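You operate a simulated robot arm through the tools that you are given. There is no shell and no other tool.

You are at the controls of a simulated robot arm. One attempt, no reset.

JOB
Set eyelets in both holes of the wide grey strap.
Fine: one stroke a hole; spacing lever to HOLE 2, slide on to its stop, for the second; slide home before the air goes on; air off at the end.

The check looks at the end state, three seconds after you hand in, the way a careful person would. Anything else that was tipped, shoved, dropped, spilled or broken makes it a failure.

ROBOT AND FRAMES
A 7-joint arm with a two-finger parallel gripper, fixed in place. Base frame: the origin is on the floor under the middle of its stand, x ahead of it, y to its left, z up; the work surface is at about z = 820. Units: mm, degrees, N and s.
With the tool pointing down near the work surface it reaches from about 220 to 740 mm from the base axis. Its first joint turns from -166.0 to 166.0 degrees. Payload 1.57 kg.
The TCP is the grasp point between the finger pads, 30 mm short of the fingertips. In the tool frame z runs along the fingers and y along their closing line. Largest opening 110 mm; finger width 24, thickness 12; the body of the gripper, 48 by 112 mm, starts 78 mm behind the TCP.
Orientation is that of the tool frame in the base frame, as a unit quaternion [w, x, y, z]. With the fingers straight down and closing along the base's y, the tool's x points along the base's -x, its y along +y and its z along -z.

CONTROLS
- The arm moves only by the tool jog_arm. Its argument "rows" is a list of rows, each an object (a shift or turn left out is 0, a gripper value left out holds the last) with "delta_rot": the turn, a rotation vector about the base's x, y, z in degrees, a list of three; "slide": the shift along the base's x, y, z in mm, a list of three; "grip": the opening, from 0 (shut) to 1 (fully open). In form: [{"delta_rot": [rx, ry, rz], "slide": [x, y, z], "grip": grip}, ...]. A call has 1 to 20 rows; each row is the pose to reach, as a shift and turn from the pose commanded when the call began. Rows are played at 5 a second. More than 50 mm and 8.6 degrees between two rows, or a gripper value outside its range, and nothing of the call is played. Where a pose cannot be reached the arm comes as near as it can. A force on the tool above 60 N (or 10 N above the force at the start of the call, whichever is more), or a blocked arm, ends the call early, and 0.2 s more pass. The fingers move at their own pace (about 45 mm/s each) and stop on an object; they squeeze with about 26 N. The grip force told is the motor's: it shows also when the fingers shut on nothing. Time passes only in rows, and 0.2 s behind the last, so rows that repeat a pose let the fingers close. The reply holds the time, the measured pose of the TCP, the force on the tool along the base axes, the opening and the grip force, in the units named above and with some noise, with the torque about the TCP (base axes, N m) and any sound that the robot's microphone picked up.
- Cameras (640 x 400 px; columns grow to the right, rows downward): "scene" is fixed at [219.5, -499.9, 1586.2]; the picture's right is [0.80, -0.60, 0.00], its down [-0.48, -0.64, -0.59] and it looks along [0.36, 0.47, -0.81] (base axes); focal length 268 px, centre (320, 200). "wrist" rides on the gripper at [70, 16, -141] in the tool frame; the picture's right is [-0.23, 0.97, 0.00], its down [-0.86, -0.20, -0.48] and it looks along [-0.47, -0.11, 0.88] (tool axes); focal length 222 px, centre (320, 200). There is no depth. A picture from a camera that has moved, and an enlarged one, comes with that camera's place and axes in the base frame and with its lens.
- snapshot(camera): a new picture of that camera. No time passes.
- lift_body(by): slides the trunk up (or, below 0, down) by that many mm; the arm rides with it, the base frame stays. It gives what a move gives, with no picture.
- enlarge(camera, box): a new picture of the part [left, top, right, bottom] of that camera's present view, enlarged. No time passes.
- sign_off(): hands the job in; it is judged then, once.

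Nothing tells you positions but the pictures and the camera data. Unless the task says otherwise, let go and move clear before handing in.

The tools are called after "Request:" as a command line: name --argument value ..., lists and objects as JSON in quotes. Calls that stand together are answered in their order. jog_arm: Moves the arm, as the interface text tells. Its arguments: {"type":"object","properties":{"rows":{"type":"array"}},"required":["rows"]} The other tools are called the same way: lift_body (by) moves the trunk up or down; snapshot (camera) takes a picture; enlarge (camera, box) takes an enlarged picture of a part of a camera's view; sign_off () hands the job in.

At the start:

```text
time: 0.0
eef_pos: [388.5, -122.2, 1303.1]
ee_rot: [0.0, 0.001, 1.0, 0.0]
contact_force: [-0.1, 0.0, -0.2]
torque: [0.0, 0.01, -0.01]
finger_gap: 110.4
grip_force: 0.0
trunk travel left (down, up): [-525.0, 65.0]
```

scene: 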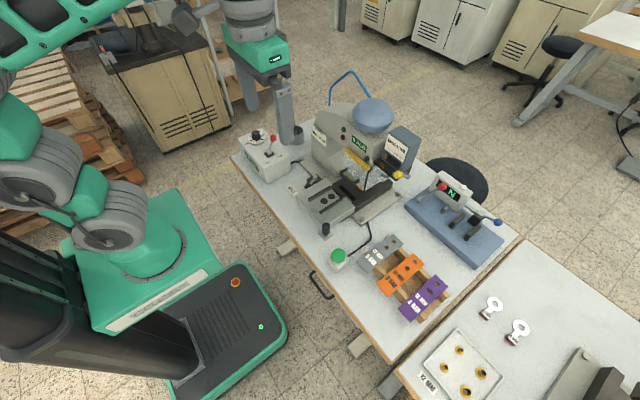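
wrist: 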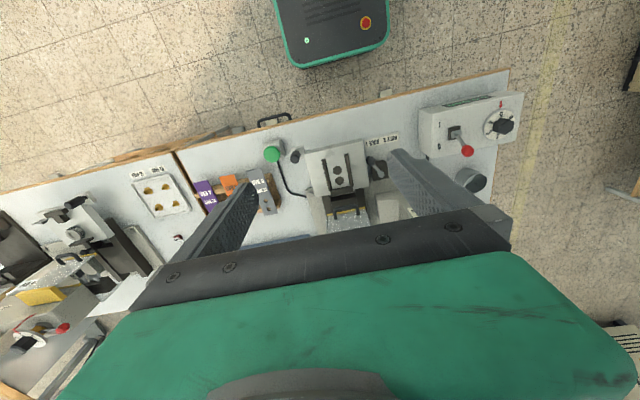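

I see a bench with a press, a control box with red lever and dial, a slide, a green button, a rack of straps (grey, orange, purple), and another station to the right. I'll enlarge the views before moving anything.

Request:
enlarge --camera "scene" --box '[220, 110, 380, 210]'

Request:
enlarge --camera "scene" --box '[280, 90, 440, 190]'

Request:
enlarge --camera "scene" --box '[310, 180, 470, 280]'

Request:
enlarge --camera "scene" --box '[320, 230, 480, 330]'

Request:
enlarge --camera "scene" --box '[400, 280, 640, 400]'

Request:
enlarge --camera "wrist" --box '[240, 100, 400, 240]'

Request:
enlarge --camera "wrist" --box '[380, 80, 540, 200]'

Request:
enlarge --camera "wrist" --box '[0, 120, 200, 400]'

```text
4.00 times, centred on (300, 160) of scene
camera zoom: at [219.5, -499.9, 1586.2], right [0.8, -0.6, 0.0], down [-0.48, -0.64, -0.59], along [0.36, 0.47, -0.81], focal length 1071 px, centre (400, 360)
```

zoom: 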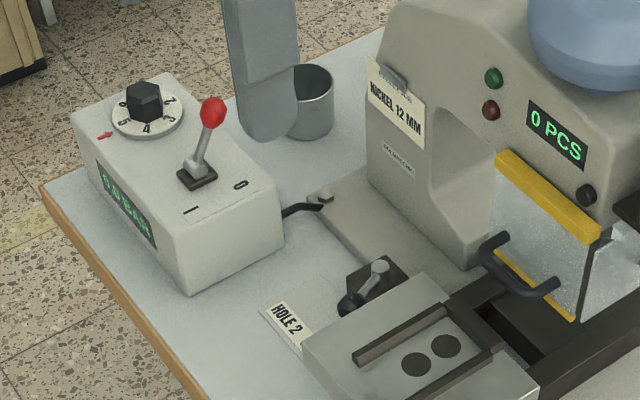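

```text
4.00 times, centred on (360, 140) of scene
camera zoom: at [219.5, -499.9, 1586.2], right [0.8, -0.6, 0.0], down [-0.48, -0.64, -0.59], along [0.36, 0.47, -0.81], focal length 1071 px, centre (160, 440)
```

zoom: 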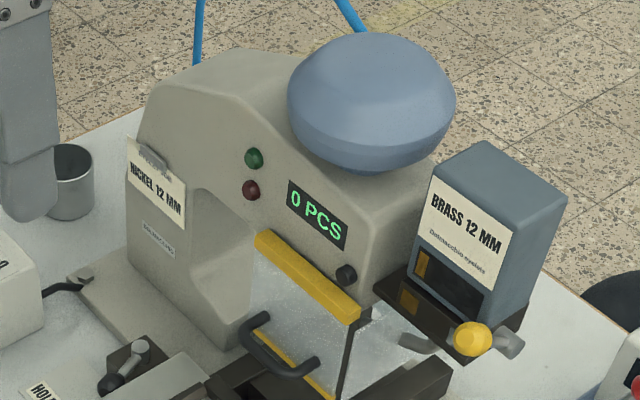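

```text
4.00 times, centred on (390, 230) of scene
camera zoom: at [219.5, -499.9, 1586.2], right [0.8, -0.6, 0.0], down [-0.48, -0.64, -0.59], along [0.36, 0.47, -0.81], focal length 1071 px, centre (40, 80)
```

zoom: 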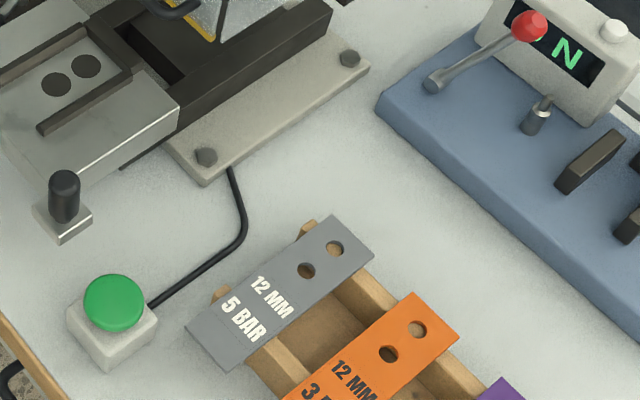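

```text
4.00 times, centred on (400, 280) of scene
camera zoom: at [219.5, -499.9, 1586.2], right [0.8, -0.6, 0.0], down [-0.48, -0.64, -0.59], along [0.36, 0.47, -0.81], focal length 1071 px, centre (0, -120)
```

zoom: 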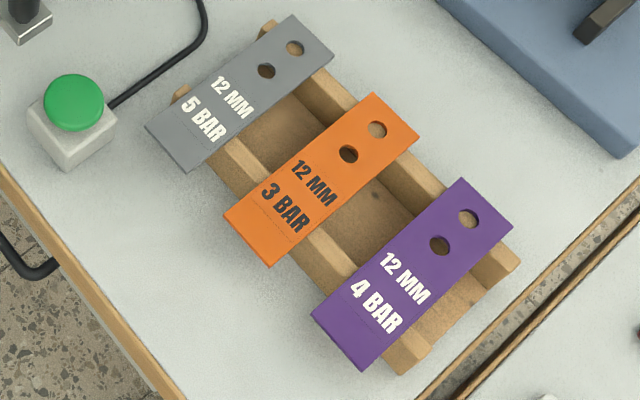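

```text
2.67 times, centred on (520, 340) of scene
camera zoom: at [219.5, -499.9, 1586.2], right [0.8, -0.6, 0.0], down [-0.48, -0.64, -0.59], along [0.36, 0.47, -0.81], focal length 714 px, centre (-213, -173)
```

zoom: 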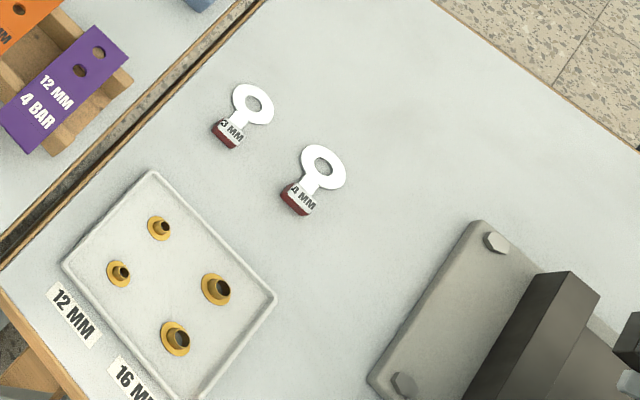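

```text
2.86 times, centred on (320, 170) of wrist
camera zoom: at [318.8, -106.8, 1443.3], right [0.23, 0.97, 0.0], down [0.86, -0.2, 0.48], along [0.47, -0.11, -0.88], focal length 635 px, centre (320, 286)
```

zoom: 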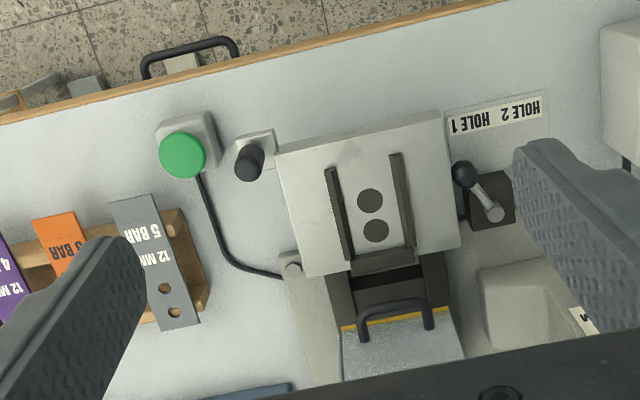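

```text
3.33 times, centred on (460, 140) of wrist
camera zoom: at [318.8, -106.8, 1443.3], right [0.23, 0.97, 0.0], down [0.86, -0.2, 0.48], along [0.47, -0.11, -0.88], focal length 740 px, centre (-147, 400)
```

zoom: 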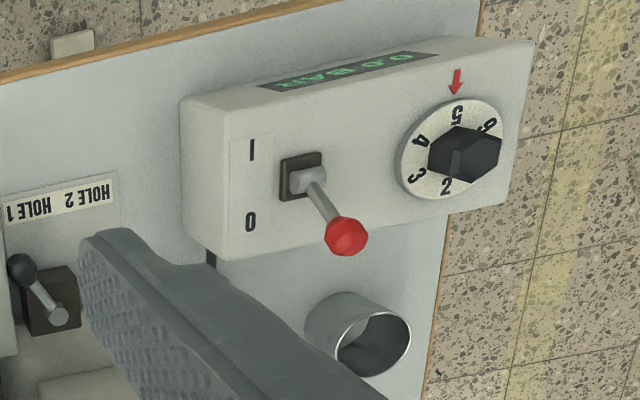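

```text
1.43 times, centred on (100, 260) of wrist
camera zoom: at [318.8, -106.8, 1443.3], right [0.23, 0.97, 0.0], down [0.86, -0.2, 0.48], along [0.47, -0.11, -0.88], focal length 317 px, centre (634, 114)
```

zoom: 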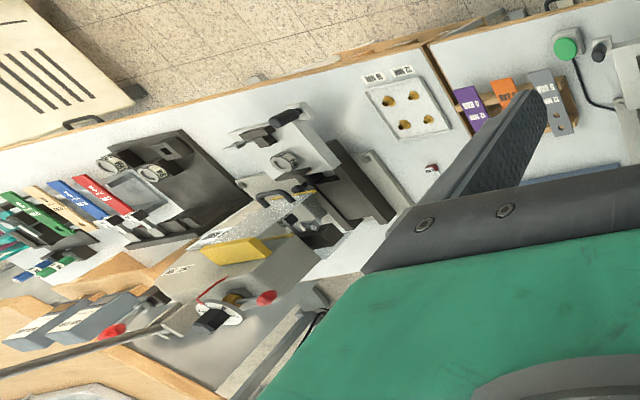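

I see the grey strap labelled 12 MM / 5 BAR on a wooden rack, and several labels on the press that I need to read. I'll enlarge those labels and the controls further.

Request:
enlarge --camera "scene" --box '[300, 115, 348, 145]'

Request:
enlarge --camera "scene" --box '[370, 120, 434, 185]'

Request:
enlarge --camera "scene" --box '[236, 122, 300, 186]'

Request:
enlarge --camera "scene" --box '[285, 165, 365, 240]'

Request:
enlarge --camera "scene" --box '[330, 130, 410, 205]'

Request:
enlarge --camera "scene" --box '[400, 170, 520, 270]'

Request:
enlarge --camera "wrist" --box '[480, 90, 530, 140]'

Request:
enlarge --camera "wrist" --box '[340, 120, 400, 180]'

Request:
enlarge --camera "wrist" --box '[0, 200, 160, 400]'

```text
13.33 times, centred on (324, 130) of scene
camera zoom: at [219.5, -499.9, 1586.2], right [0.8, -0.6, 0.0], down [-0.48, -0.64, -0.59], along [0.36, 0.47, -0.81], focal length 3570 px, centre (267, 1133)
```

zoom: 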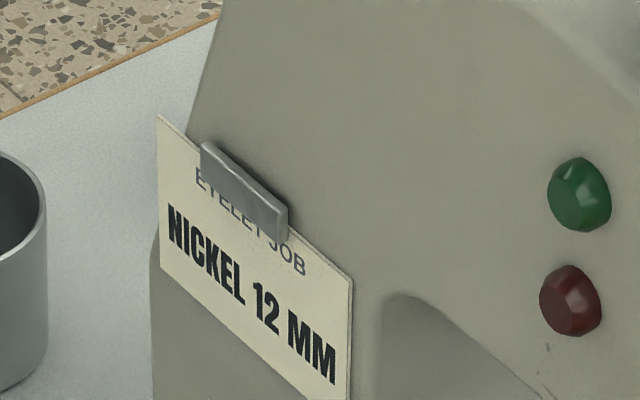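

```text
6.15 times, centred on (402, 152) of scene
camera zoom: at [219.5, -499.9, 1586.2], right [0.8, -0.6, 0.0], down [-0.48, -0.64, -0.59], along [0.36, 0.47, -0.81], focal length 1648 px, centre (-185, 492)
```

zoom: 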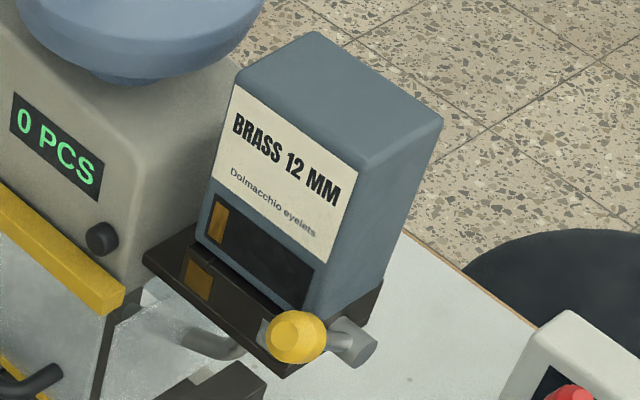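

```text
6.25 times, centred on (268, 154) of scene
camera zoom: at [219.5, -499.9, 1586.2], right [0.8, -0.6, 0.0], down [-0.48, -0.64, -0.59], along [0.36, 0.47, -0.81], focal length 1673 px, centre (645, 488)
```

zoom: 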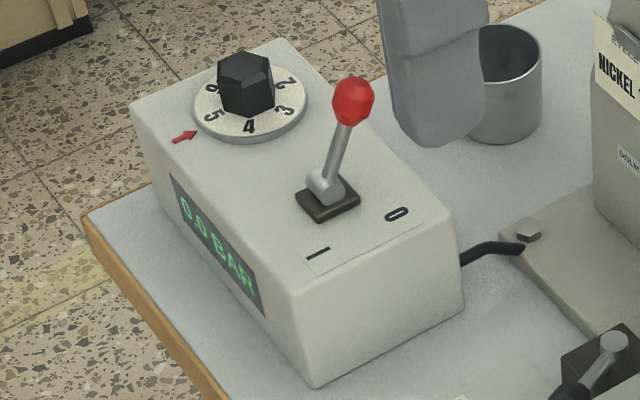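

```text
5.33 times, centred on (325, 202) of scene
camera zoom: at [219.5, -499.9, 1586.2], right [0.8, -0.6, 0.0], down [-0.48, -0.64, -0.59], along [0.36, 0.47, -0.81], focal length 1428 px, centre (293, 187)
```

zoom: 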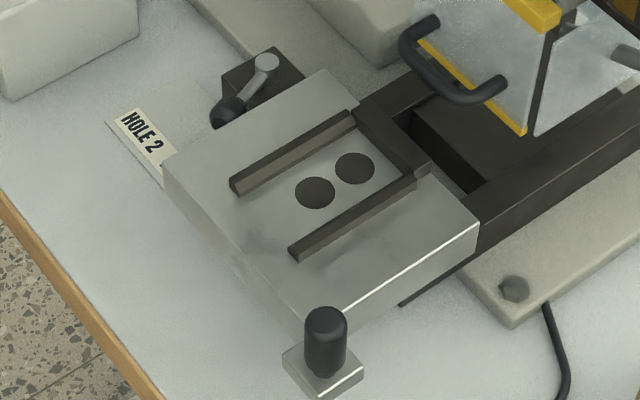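

```text
5.33 times, centred on (370, 168) of scene
camera zoom: at [219.5, -499.9, 1586.2], right [0.8, -0.6, 0.0], down [-0.48, -0.64, -0.59], along [0.36, 0.47, -0.81], focal length 1428 px, centre (53, 373)
```

zoom: 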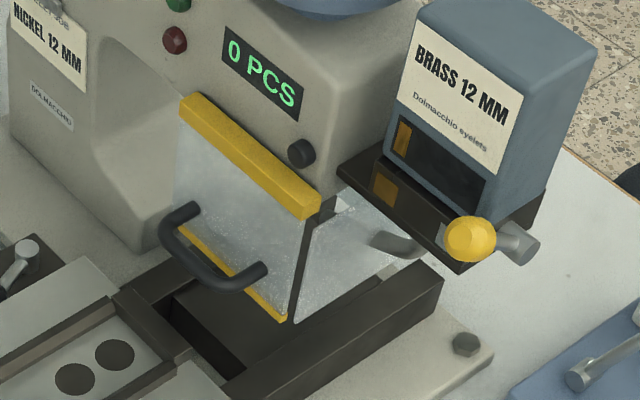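

```text
4.00 times, centred on (460, 220) of scene
camera zoom: at [219.5, -499.9, 1586.2], right [0.8, -0.6, 0.0], down [-0.48, -0.64, -0.59], along [0.36, 0.47, -0.81], focal length 1071 px, centre (-240, 120)
```

zoom: 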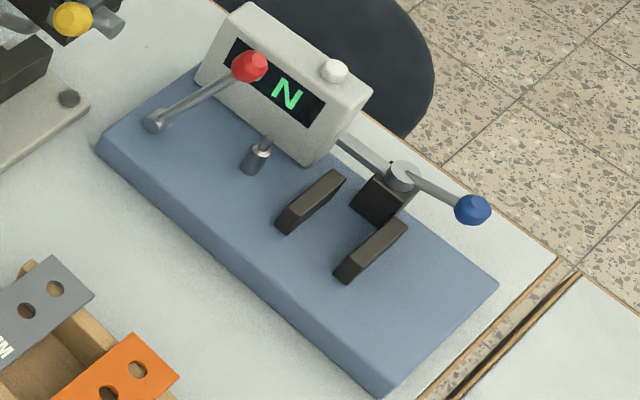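

```text
8.00 times, centred on (505, 115) of wrist
camera zoom: at [318.8, -106.8, 1443.3], right [0.23, 0.97, 0.0], down [0.86, -0.2, 0.48], along [0.47, -0.11, -0.88], focal length 1777 px, centre (-1160, 880)
```

zoom: 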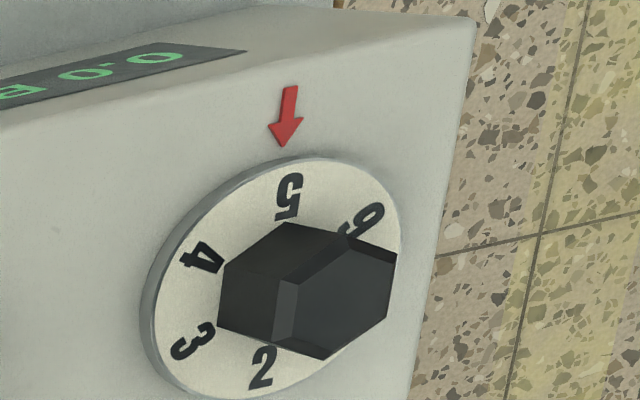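

```text
6.67 times, centred on (370, 150) of wrist
camera zoom: at [318.8, -106.8, 1443.3], right [0.23, 0.97, 0.0], down [0.86, -0.2, 0.48], along [0.47, -0.11, -0.88], focal length 1481 px, centre (-13, 533)
```

zoom: 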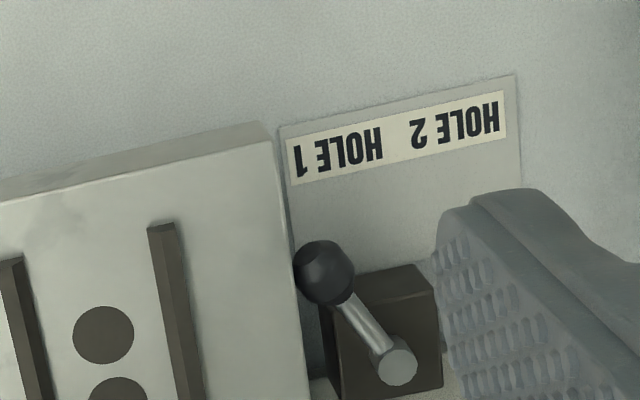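

```text
2.00 times, centred on (80, 300) of wrist
camera zoom: at [318.8, -106.8, 1443.3], right [0.23, 0.97, 0.0], down [0.86, -0.2, 0.48], along [0.47, -0.11, -0.88], focal length 444 px, centre (800, 0)
```

zoom: 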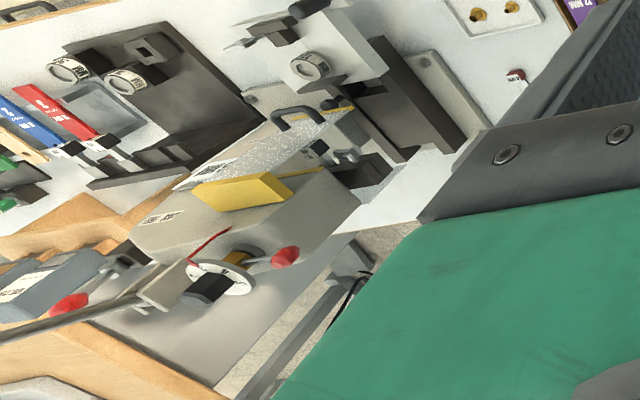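

The press carries a job card reading "NICKEL 12 MM", but the magazine on it says "BRASS 12 MM". The dial is already at 5, so I'll look more closely at the far boxes and the rest of the benches for a nickel magazine.

Request:
enlarge --camera "wrist" --box '[0, 290, 80, 350]'

Request:
enlarge --camera "wrist" --box '[0, 340, 80, 400]'

Request:
enlarge --camera "wrist" --box '[0, 200, 80, 300]'

Request:
enlarge --camera "wrist" --box '[60, 240, 160, 320]'

Request:
enlarge --camera "scene" --box '[540, 320, 640, 400]'

Request:
enlarge --camera "scene" --box '[90, 0, 290, 150]'

Request:
enlarge --camera "scene" --box '[500, 0, 640, 200]'

```text
6.67 times, centred on (40, 320) of wrist
camera zoom: at [318.8, -106.8, 1443.3], right [0.23, 0.97, 0.0], down [0.86, -0.2, 0.48], along [0.47, -0.11, -0.88], focal length 1481 px, centre (2187, -600)
```

zoom: 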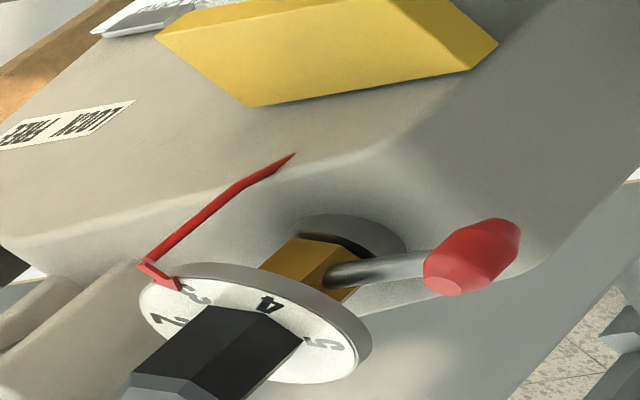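

```text
6.67 times, centred on (40, 370) of wrist
camera zoom: at [318.8, -106.8, 1443.3], right [0.23, 0.97, 0.0], down [0.86, -0.2, 0.48], along [0.47, -0.11, -0.88], focal length 1481 px, centre (2187, -933)
```

zoom: 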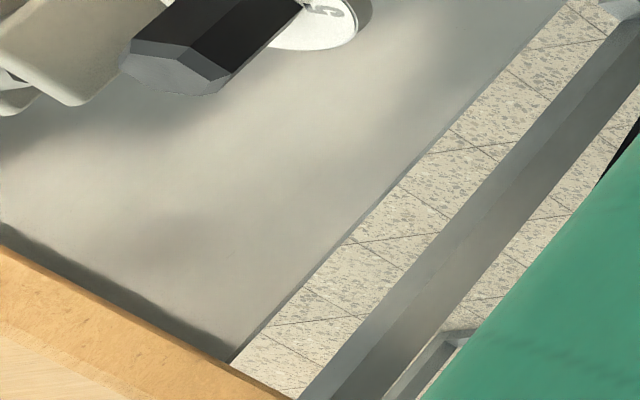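

```text
4.00 times, centred on (40, 250) of wrist
camera zoom: at [318.8, -106.8, 1443.3], right [0.23, 0.97, 0.0], down [0.86, -0.2, 0.48], along [0.47, -0.11, -0.88], focal length 888 px, centre (1440, 0)
```

zoom: 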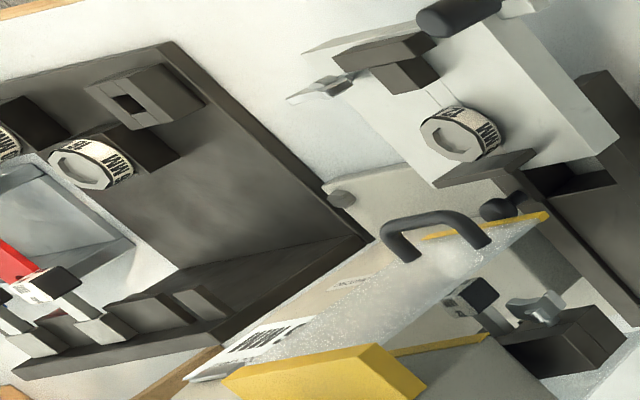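

```text
5.00 times, centred on (110, 280) of wrist
camera zoom: at [318.8, -106.8, 1443.3], right [0.23, 0.97, 0.0], down [0.86, -0.2, 0.48], along [0.47, -0.11, -0.88], focal length 1111 px, centre (1370, -200)
```

zoom: 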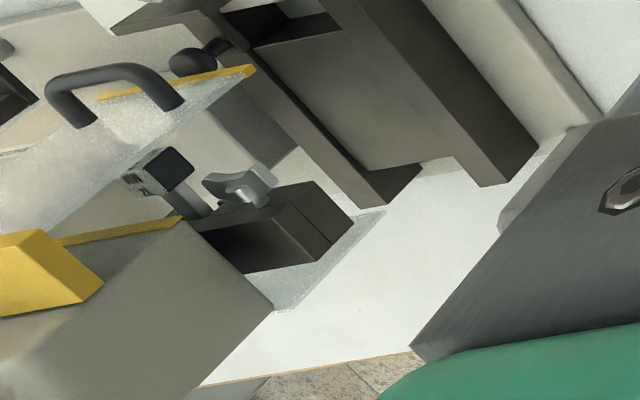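

```text
5.00 times, centred on (590, 360) of scene
camera zoom: at [219.5, -499.9, 1586.2], right [0.8, -0.6, 0.0], down [-0.48, -0.64, -0.59], along [0.36, 0.47, -0.81], focal length 1339 px, centre (-1030, -600)
```

zoom: 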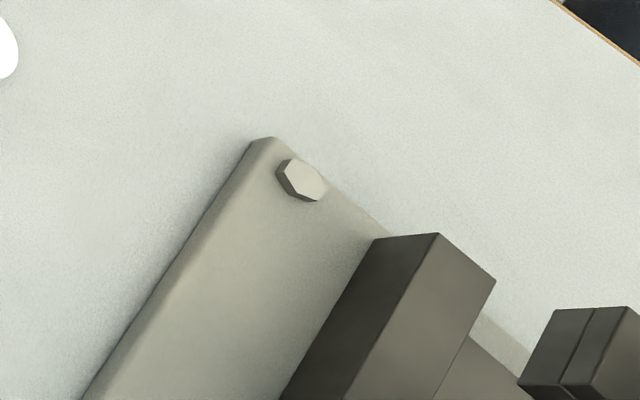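

```text
2.67 times, centred on (190, 75) of scene
camera zoom: at [219.5, -499.9, 1586.2], right [0.8, -0.6, 0.0], down [-0.48, -0.64, -0.59], along [0.36, 0.47, -0.81], focal length 714 px, centre (667, 533)
```

zoom: 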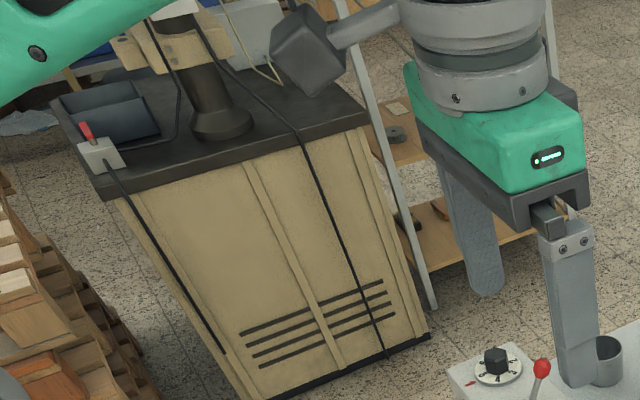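

```text
2.00 times, centred on (570, 100) of scene
camera zoom: at [219.5, -499.9, 1586.2], right [0.8, -0.6, 0.0], down [-0.48, -0.64, -0.59], along [0.36, 0.47, -0.81], focal length 536 px, centre (-180, 400)
```

zoom: 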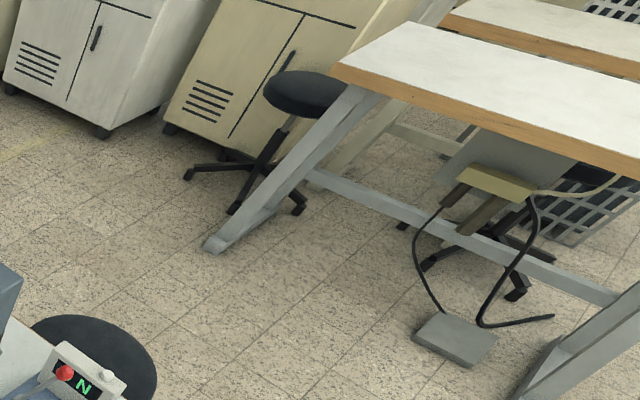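

I need a wider look at the right-hand tables to find a nickel magazine, if there is one. I'll move the gripper to the right at this safe height and take a picture.

Request:
jog_arm --rows '[{"slide": [0, -45, 0]}, {"slide": [0, -90, 0]}, {"slide": [0, -135, 0]}, {"slide": [0, -180, 0]}, {"slide": [0, -225, 0]}, {"slide": [0, -270, 0]}, {"slide": [0, -315, 0]}, {"slide": [0, -360, 0]}]'

```text
time: 1.8
eef_pos: [368.0, -462.9, 1276.6]
ee_rot: [0.0, 0.0, 1.0, 0.0]
contact_force: [0.8, 0.3, 0.1]
torque: [0.05, 0.0, 0.0]
finger_gap: 110.0
grip_force: 0.0
out of reach, approached as far as the arm can: row 7, 8
trunk travel left (down, up): [-525.0, 65.0]
```

Request:
snapshot --camera "wrist"

Request:
snapshot --camera "scene"

```text
taken
camera wrist: at [299.5, -447.2, 1418.2], right [0.23, 0.97, 0.0], down [0.85, -0.2, 0.48], along [0.47, -0.11, -0.88], focal length 222 px, centre (320, 200)
```

wrist: 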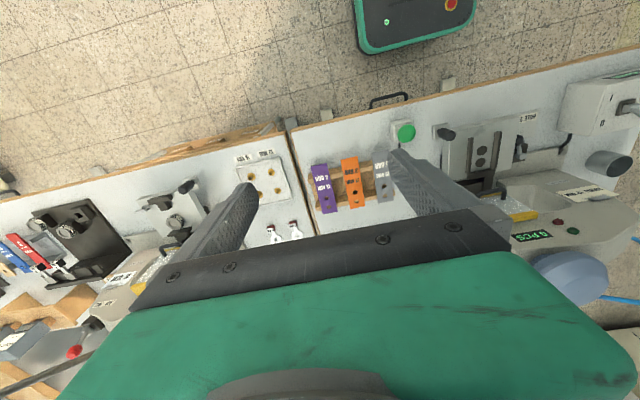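

```text
taken
```

scene: 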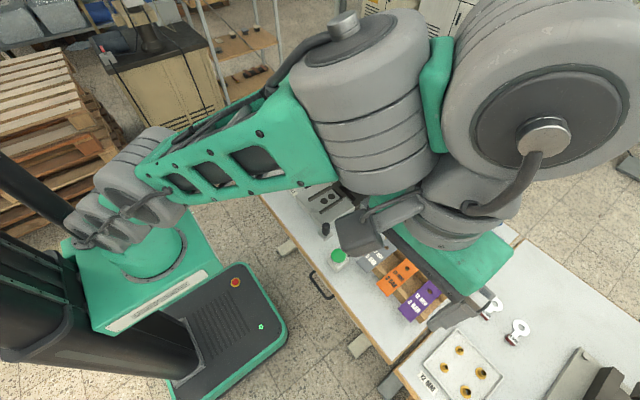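

Request:
enlarge --camera "wrist" --box '[0, 180, 160, 290]'

Request:
enlarge --camera "wrist" --box '[0, 280, 140, 400]'

Request:
enlarge --camera "wrist" --box '[220, 120, 420, 250]'

Request:
enlarge --camera "wrist" --box '[420, 100, 640, 320]'

Request:
enlarge --camera "wrist" --box '[120, 160, 260, 270]'

```text
3.64 times, centred on (80, 235) of wrist
camera zoom: at [299.5, -447.2, 1418.2], right [0.23, 0.97, 0.0], down [0.85, -0.2, 0.48], along [0.47, -0.11, -0.88], focal length 808 px, centre (1193, 73)
```

zoom: 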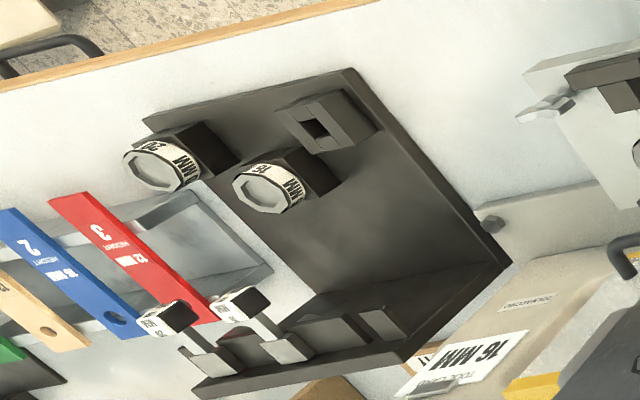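

```text
3.33 times, centred on (70, 340) of wrist
camera zoom: at [299.5, -447.2, 1418.2], right [0.23, 0.97, 0.0], down [0.85, -0.2, 0.48], along [0.47, -0.11, -0.88], focal length 740 px, centre (1153, -267)
```

zoom: 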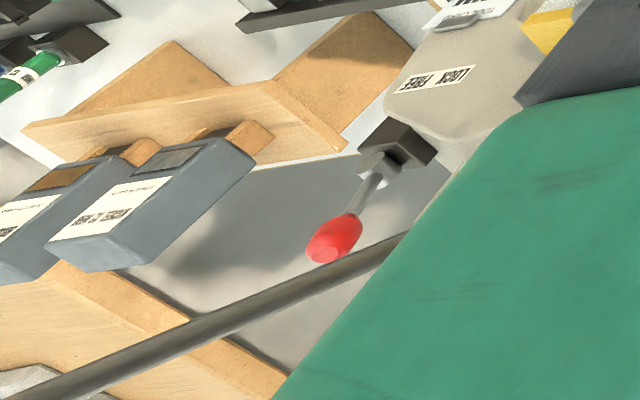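

```text
3.08 times, centred on (320, 185) of wrist
camera zoom: at [299.5, -447.2, 1418.2], right [0.23, 0.97, 0.0], down [0.85, -0.2, 0.48], along [0.47, -0.11, -0.88], focal length 684 px, centre (320, 246)
```

zoom: 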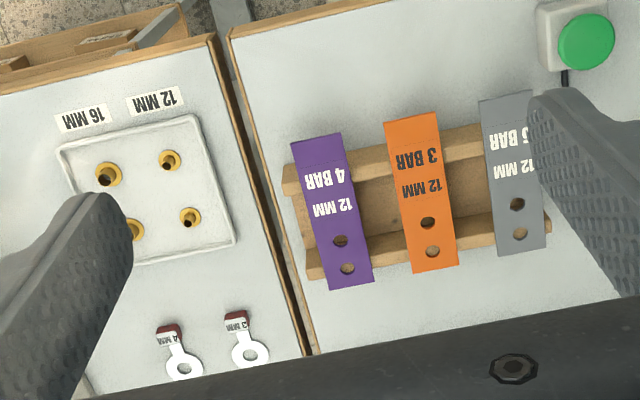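

```text
1.82 times, centred on (530, 210) of wrist
camera zoom: at [299.5, -447.2, 1418.2], right [0.23, 0.97, 0.0], down [0.85, -0.2, 0.48], along [0.47, -0.11, -0.88], focal length 404 px, centre (-62, 182)
```

zoom: 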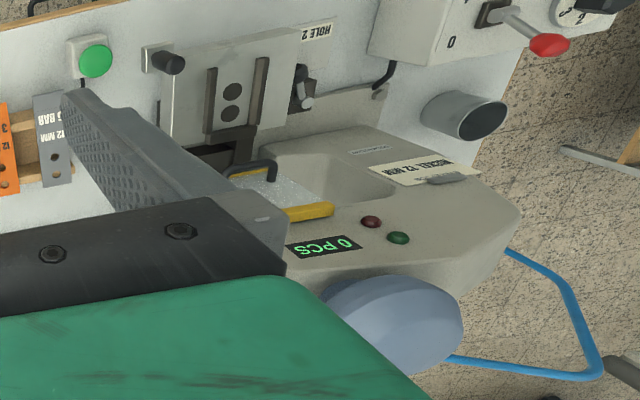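

```text
3.64 times, centred on (190, 215) of wrist
camera zoom: at [299.5, -447.2, 1418.2], right [0.23, 0.97, 0.0], down [0.85, -0.2, 0.48], along [0.47, -0.11, -0.88], focal length 808 px, centre (793, 146)
```

zoom: 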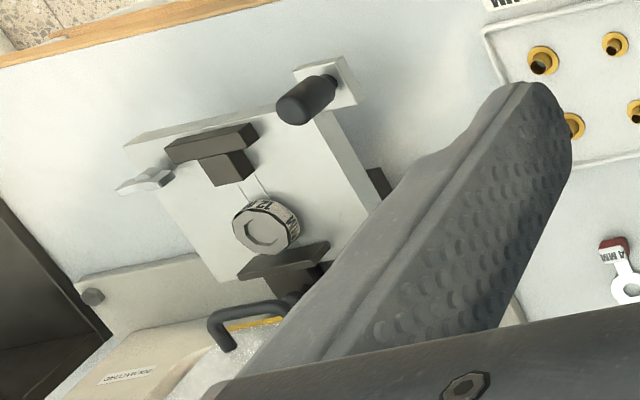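

Two grey magazines sit on a wooden rack far to the right. I'll read their labels, then look over the press and magazine from a closer, more level viewpoint.

Request:
enlarge --camera "wrist" --box '[0, 315, 60, 365]'

Request:
jog_arm --rows '[{"slide": [0, 45, 0]}, {"slide": [0, 90, 0]}, {"slide": [0, 135, 0]}, {"slide": [0, 180, 0]}, {"slide": [0, 225, 0]}, {"slide": [0, 270, 0]}, {"slide": [0, 315, 0]}, {"slide": [0, 340, 0]}]'

```text
8.00 times, centred on (30, 340) of wrist
camera zoom: at [299.5, -447.2, 1418.2], right [0.23, 0.97, 0.0], down [0.85, -0.2, 0.48], along [0.47, -0.11, -0.88], focal length 1777 px, centre (2640, -920)
```

zoom: 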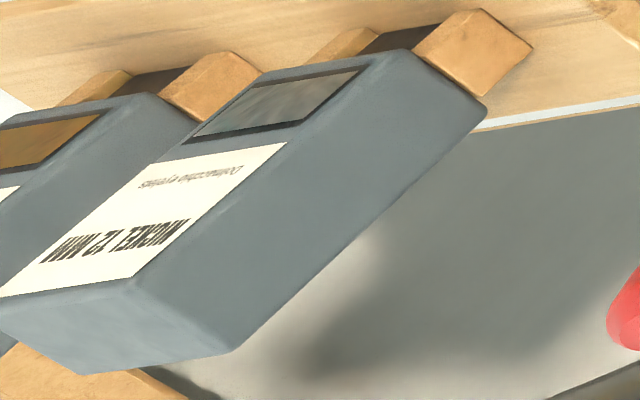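

```text
time: 3.6
eef_pos: [372.5, -120.7, 1276.0]
ee_rot: [-0.001, 0.0, 1.0, -0.001]
contact_force: [-0.2, 0.4, -0.1]
torque: [-0.02, 0.0, -0.03]
finger_gap: 110.0
grip_force: 0.0
trunk travel left (down, up): [-525.0, 65.0]
```

The far rack holds a NICKEL 12 MM magazine, but it sits around y = -1700, well out of reach. I'll inspect the press and its surroundings up close before deciding anything.

Request:
jog_arm --rows '[{"delta_rot": [0, -8, 0], "slide": [0, 0, 0]}, {"delta_rot": [0, -16, 0], "slide": [0, 0, 0]}, {"delta_rot": [0, -24, 0], "slide": [0, 0, 0]}, {"delta_rot": [0, -32, 0], "slide": [0, 0, 0]}, {"delta_rot": [0, -40, 0], "slide": [0, 0, 0]}]'

Request:
snapshot --camera "wrist"

Request:
snapshot --camera "scene"

```text
time: 4.6
eef_pos: [392.3, -116.2, 1245.2]
ee_rot: [0.211, -0.005, 0.977, 0.013]
contact_force: [-1.3, 0.9, 0.2]
torque: [-0.05, -0.17, -0.05]
finger_gap: 110.1
grip_force: 0.1
out of reach, approached as far as the arm can: row 2, 4, 5
trunk travel left (down, up): [-525.0, 65.0]
stopped in row 5: the arm was blocked; the commanded pose is now the measured one
```

```text
taken
camera wrist: at [269.9, -104.3, 1345.1], right [0.19, 0.97, 0.11], down [0.59, -0.21, 0.78], along [0.79, -0.08, -0.61], focal length 222 px, centre (320, 200)
```

wrist: 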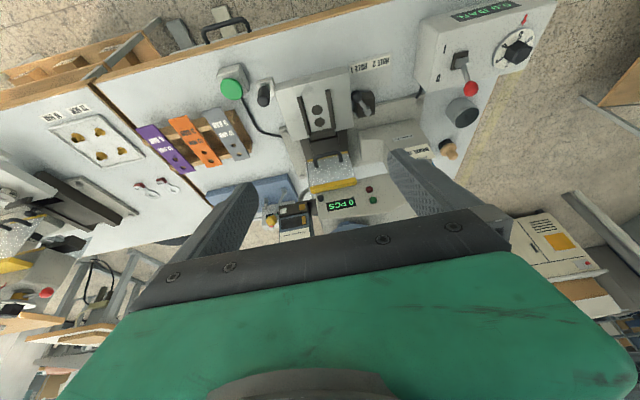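

```text
taken
```

scene: 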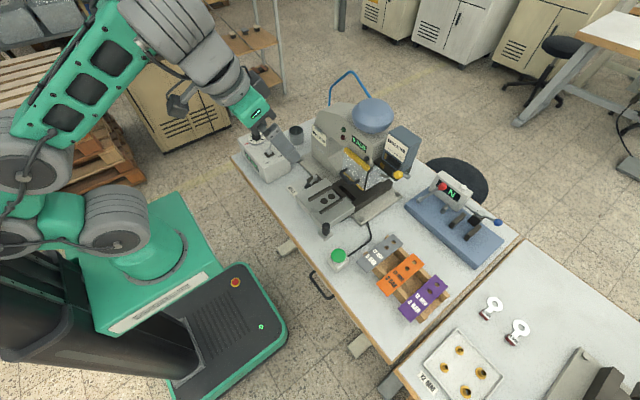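

Request:
enlarge --camera "wrist" --box '[240, 60, 420, 240]'

Request:
enlarge --camera "wrist" --box '[250, 180, 350, 250]'

Request:
enlarge --camera "wrist" --box '[400, 0, 560, 180]'

Request:
enlarge --camera "wrist" --box '[480, 180, 640, 340]'

Request:
enlarge --camera "wrist" --box '[0, 180, 160, 400]'

Request:
enlarge --camera "scene" --box '[260, 60, 420, 200]'

```text
2.22 times, centred on (330, 150) of wrist
camera zoom: at [269.9, -104.3, 1345.1], right [0.19, 0.97, 0.11], down [0.59, -0.21, 0.78], along [0.79, -0.08, -0.61], focal length 494 px, centre (298, 311)
```

zoom: 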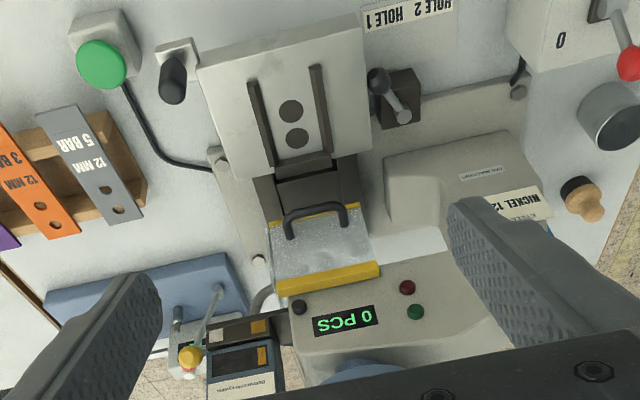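

```text
5.71 times, centred on (300, 215) of wrist
camera zoom: at [269.9, -104.3, 1345.1], right [0.19, 0.97, 0.11], down [0.59, -0.21, 0.78], along [0.79, -0.08, -0.61], focal length 1269 px, centre (434, 114)
```

zoom: 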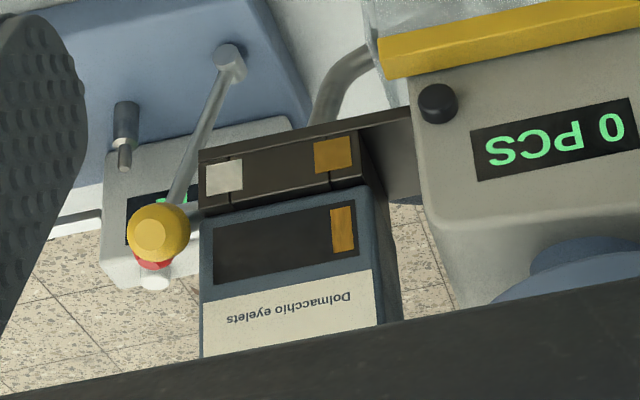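

```text
2.22 times, centred on (480, 90) of wrist
camera zoom: at [269.9, -104.3, 1345.1], right [0.19, 0.97, 0.11], down [0.59, -0.21, 0.78], along [0.79, -0.08, -0.61], focal length 494 px, centre (-36, 444)
```

zoom: 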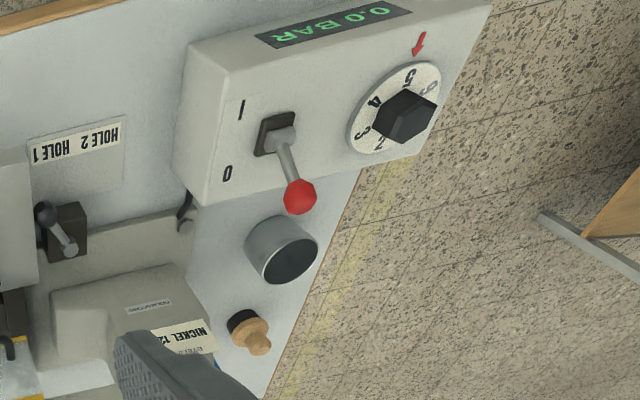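

```text
2.50 times, centred on (560, 260) of wrist
camera zoom: at [269.9, -104.3, 1345.1], right [0.19, 0.97, 0.11], down [0.59, -0.21, 0.78], along [0.79, -0.08, -0.61], focal length 555 px, centre (-280, 50)
```

zoom: 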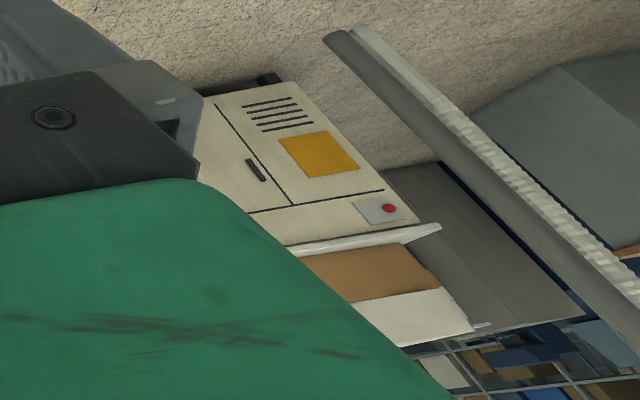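

```text
1.82 times, centred on (80, 290) of wrist
camera zoom: at [269.9, -104.3, 1345.1], right [0.19, 0.97, 0.11], down [0.59, -0.21, 0.78], along [0.79, -0.08, -0.61], focal length 404 px, centre (756, 36)
```

zoom: 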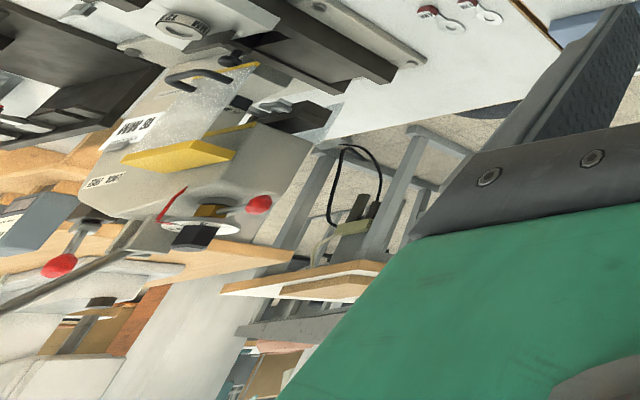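

```text
2.86 times, centred on (340, 130) of scene
camera zoom: at [219.5, -499.9, 1586.2], right [0.8, -0.6, 0.0], down [-0.48, -0.64, -0.59], along [0.36, 0.47, -0.81], focal length 765 px, centre (263, 400)
```

zoom: 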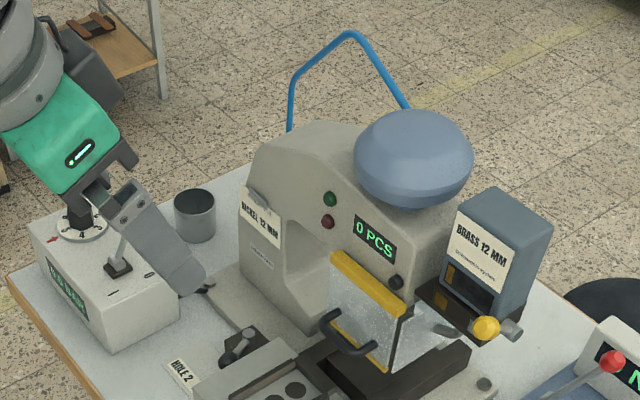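

I see two colour squares, silver and gold, beside the magazine and a yellow-knobbed lever, which suggests a nickel/brass selector. I'll enlarge that part more.

Request:
enlarge --camera "wrist" --box '[262, 190, 326, 234]'

Request:
enlarge --camera "scene" --box '[376, 140, 416, 190]'

Request:
enlarge --camera "wrist" --box '[20, 100, 200, 230]'

```text
9.09 times, centred on (294, 212) of wrist
camera zoom: at [269.9, -104.3, 1345.1], right [0.19, 0.97, 0.11], down [0.59, -0.21, 0.78], along [0.79, -0.08, -0.61], focal length 2019 px, centre (556, 91)
```

zoom: 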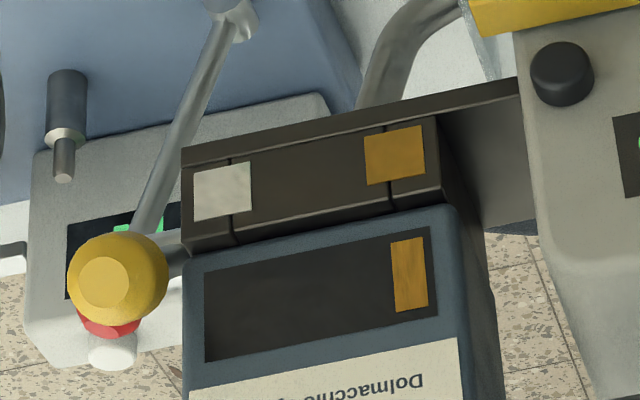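

```text
8.00 times, centred on (396, 165) of scene
camera zoom: at [219.5, -499.9, 1586.2], right [0.8, -0.6, 0.0], down [-0.48, -0.64, -0.59], along [0.36, 0.47, -0.81], focal length 2142 px, centre (-288, 480)
```

zoom: 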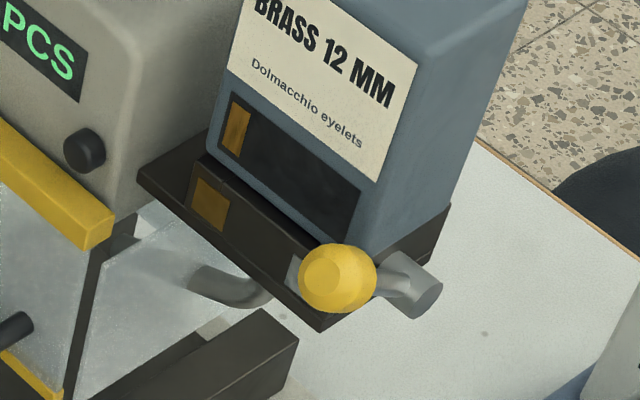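

```text
3.08 times, centred on (110, 165) of wrist
camera zoom: at [269.9, -104.3, 1345.1], right [0.19, 0.97, 0.11], down [0.59, -0.21, 0.78], along [0.79, -0.08, -0.61], focal length 684 px, centre (966, 308)
```

zoom: 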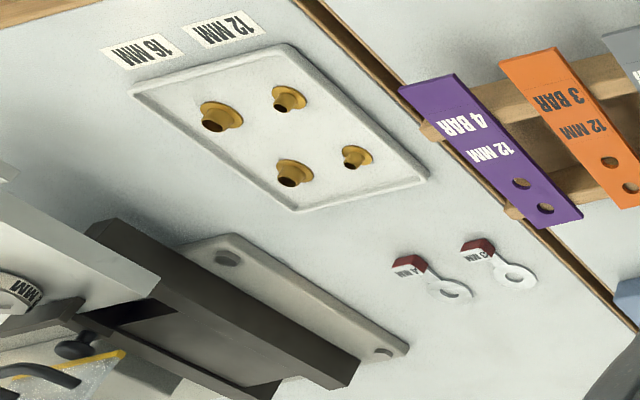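

I'll bring the camera closer to the magazine, keeping the pitch and staying in front of and above the press, to understand the selector.

Request:
jog_arm --rows '[{"slide": [33, -17, -10]}, {"slide": [67, -34, -25]}, {"slide": [100, -50, -45]}, {"slide": [134, -67, -70]}, {"slide": [168, -84, -95]}]'

Request:
snapshot --camera "wrist"

Request:
snapshot --camera "scene"

```text
time: 5.8
eef_pos: [467.3, -153.2, 1216.5]
ee_rot: [0.203, -0.004, 0.979, 0.014]
contact_force: [-0.3, 0.1, -0.8]
torque: [0.01, 0.0, 0.01]
finger_gap: 110.1
grip_force: 0.2
out of reach, approached as far as the arm can: row 3, 4, 5
trunk travel left (down, up): [-525.0, 65.0]
```

```text
taken
camera wrist: at [346.3, -140.7, 1318.9], right [0.2, 0.97, 0.11], down [0.6, -0.21, 0.77], along [0.78, -0.08, -0.62], focal length 222 px, centre (320, 200)
```

wrist: 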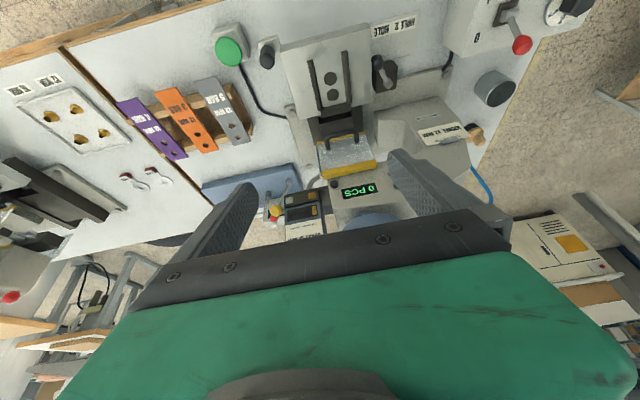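

```text
taken
```

scene: 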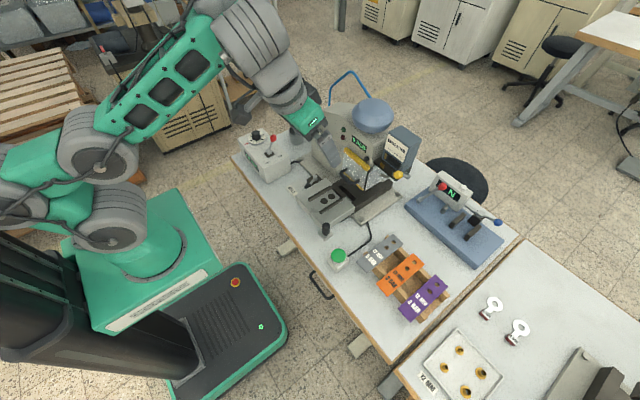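

The arm's reach is limited at this height, so I'll level the tool back to straight down and come lower and further out to see what it can reach.

Request:
jog_arm --rows '[{"delta_rot": [0, 6, 0], "slide": [0, -10, -20]}, {"delta_rot": [0, 12, 0], "slide": [10, -20, -40]}, {"delta_rot": [0, 18, 0], "slide": [20, -30, -60]}, {"delta_rot": [0, 23.5, 0], "slide": [30, -40, -80]}, {"delta_rot": [0, 23.5, 0], "slide": [60, -45, -80]}, {"delta_rot": [0, 23.5, 0], "slide": [90, -45, -80]}]'

Request:
snapshot --camera "wrist"

```text
time: 7.2
eef_pos: [560.3, -201.6, 1136.2]
ee_rot: [0.0, 0.0, 1.0, 0.014]
contact_force: [0.3, 0.0, -0.5]
torque: [0.0, 0.01, 0.0]
finger_gap: 110.2
grip_force: 0.1
trunk travel left (down, up): [-525.0, 65.0]
```

```text
taken
camera wrist: at [489.8, -189.6, 1277.4], right [0.23, 0.97, 0.03], down [0.86, -0.21, 0.47], along [0.47, -0.08, -0.88], focal length 222 px, centre (320, 200)
```

wrist: 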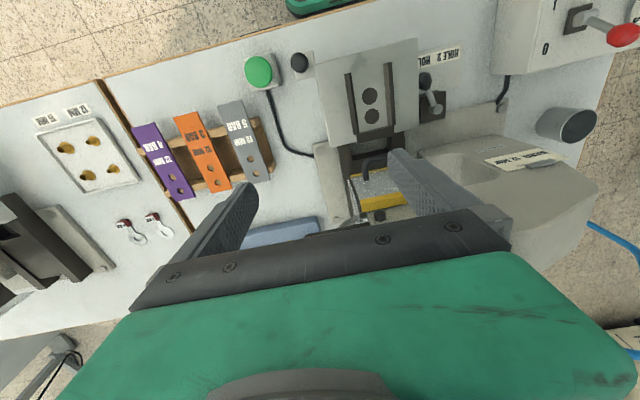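

The tool-down pose reaches this far, so I'll rise and move forward so the camera looks down on the magazine and its yellow lever, keeping clear of the dome.

Request:
jog_arm --rows '[{"delta_rot": [-1.6, 0, 0], "slide": [0, -10, 35]}, {"delta_rot": [-1.6, 0, 0], "slide": [20, -25, 64]}, {"delta_rot": [-1.6, 0, 0], "slide": [50, -35, 64]}, {"delta_rot": [-1.6, 0, 0], "slide": [75, -35, 64]}, {"delta_rot": [-1.6, 0, 0], "slide": [95, -35, 64]}]'

Request:
snapshot --camera "wrist"

```text
time: 8.4
eef_pos: [625.9, -231.9, 1195.5]
ee_rot: [0.001, -0.001, 1.0, -0.001]
contact_force: [0.6, 0.4, -0.1]
torque: [0.02, -0.04, -0.03]
finger_gap: 109.9
grip_force: 0.0
out of reach, approached as far as the arm can: row 4, 5
trunk travel left (down, up): [-525.0, 65.0]
```

```text
taken
camera wrist: at [554.4, -216.0, 1335.9], right [0.22, 0.97, 0.0], down [0.86, -0.2, 0.48], along [0.47, -0.11, -0.88], focal length 222 px, centre (320, 200)
```

wrist: 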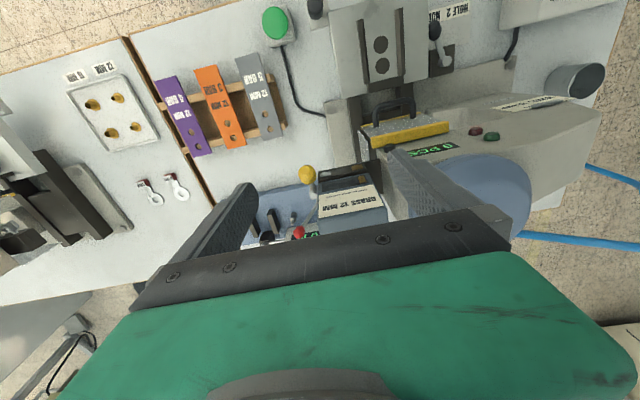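

Request:
enlarge --camera "wrist" --box '[290, 140, 400, 225]'

Request:
enlarge --camera "wrist" --box '[290, 155, 350, 195]'

Request:
enlarge --camera "wrist" --box '[320, 0, 480, 160]'

Request:
enlarge --camera "wrist" --box '[230, 170, 340, 240]'

Request:
enlarge --camera "wrist" --box '[480, 80, 600, 160]'

```text
4.71 times, centred on (345, 182) of wrist
camera zoom: at [554.4, -216.0, 1335.9], right [0.22, 0.97, 0.0], down [0.86, -0.2, 0.48], along [0.47, -0.11, -0.88], focal length 1045 px, centre (202, 282)
```

zoom: 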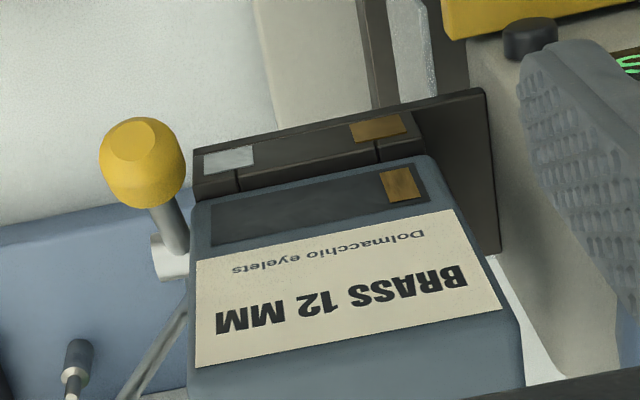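

```text
10.00 times, centred on (320, 175) of wrist
camera zoom: at [554.4, -216.0, 1335.9], right [0.22, 0.97, 0.0], down [0.86, -0.2, 0.48], along [0.47, -0.11, -0.88], focal length 2221 px, centre (320, 450)
```

zoom: 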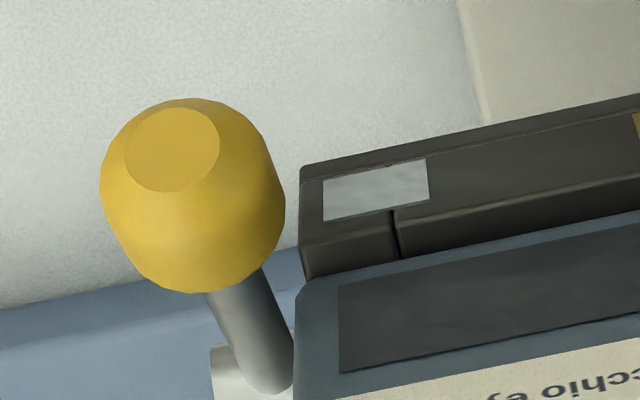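

```text
2.50 times, centred on (400, 80) of wrist
camera zoom: at [554.4, -216.0, 1335.9], right [0.22, 0.97, 0.0], down [0.86, -0.2, 0.48], along [0.47, -0.11, -0.88], focal length 555 px, centre (120, 500)
```

zoom: 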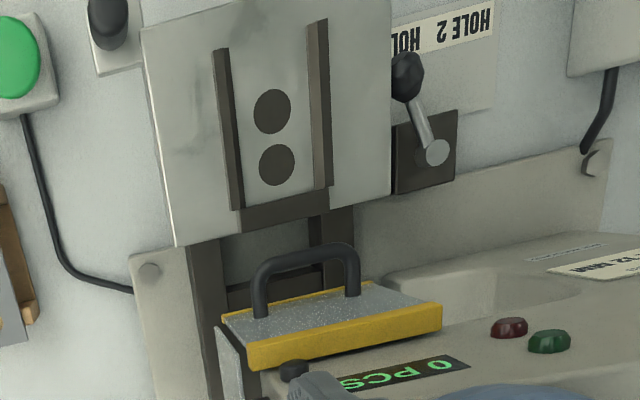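

```text
5.71 times, centred on (285, 205) of wrist
camera zoom: at [554.4, -216.0, 1335.9], right [0.22, 0.97, 0.0], down [0.86, -0.2, 0.48], along [0.47, -0.11, -0.88], focal length 1269 px, centre (520, 171)
```

zoom: 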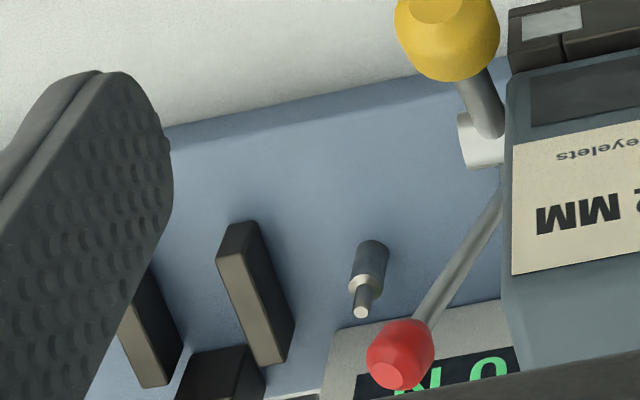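

```text
5.00 times, centred on (540, 120) of wrist
camera zoom: at [554.4, -216.0, 1335.9], right [0.22, 0.97, 0.0], down [0.86, -0.2, 0.48], along [0.47, -0.11, -0.88], focal length 1111 px, centre (-780, 600)
```

zoom: 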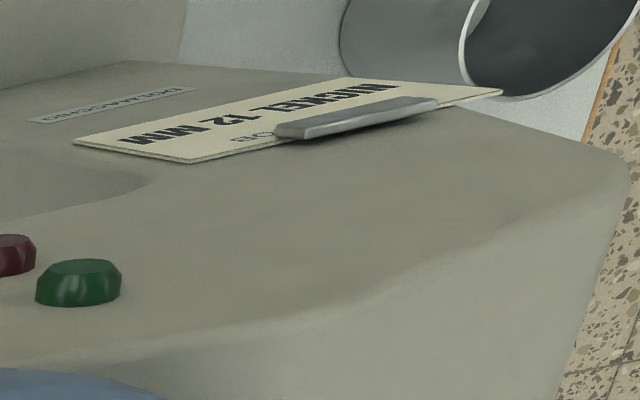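

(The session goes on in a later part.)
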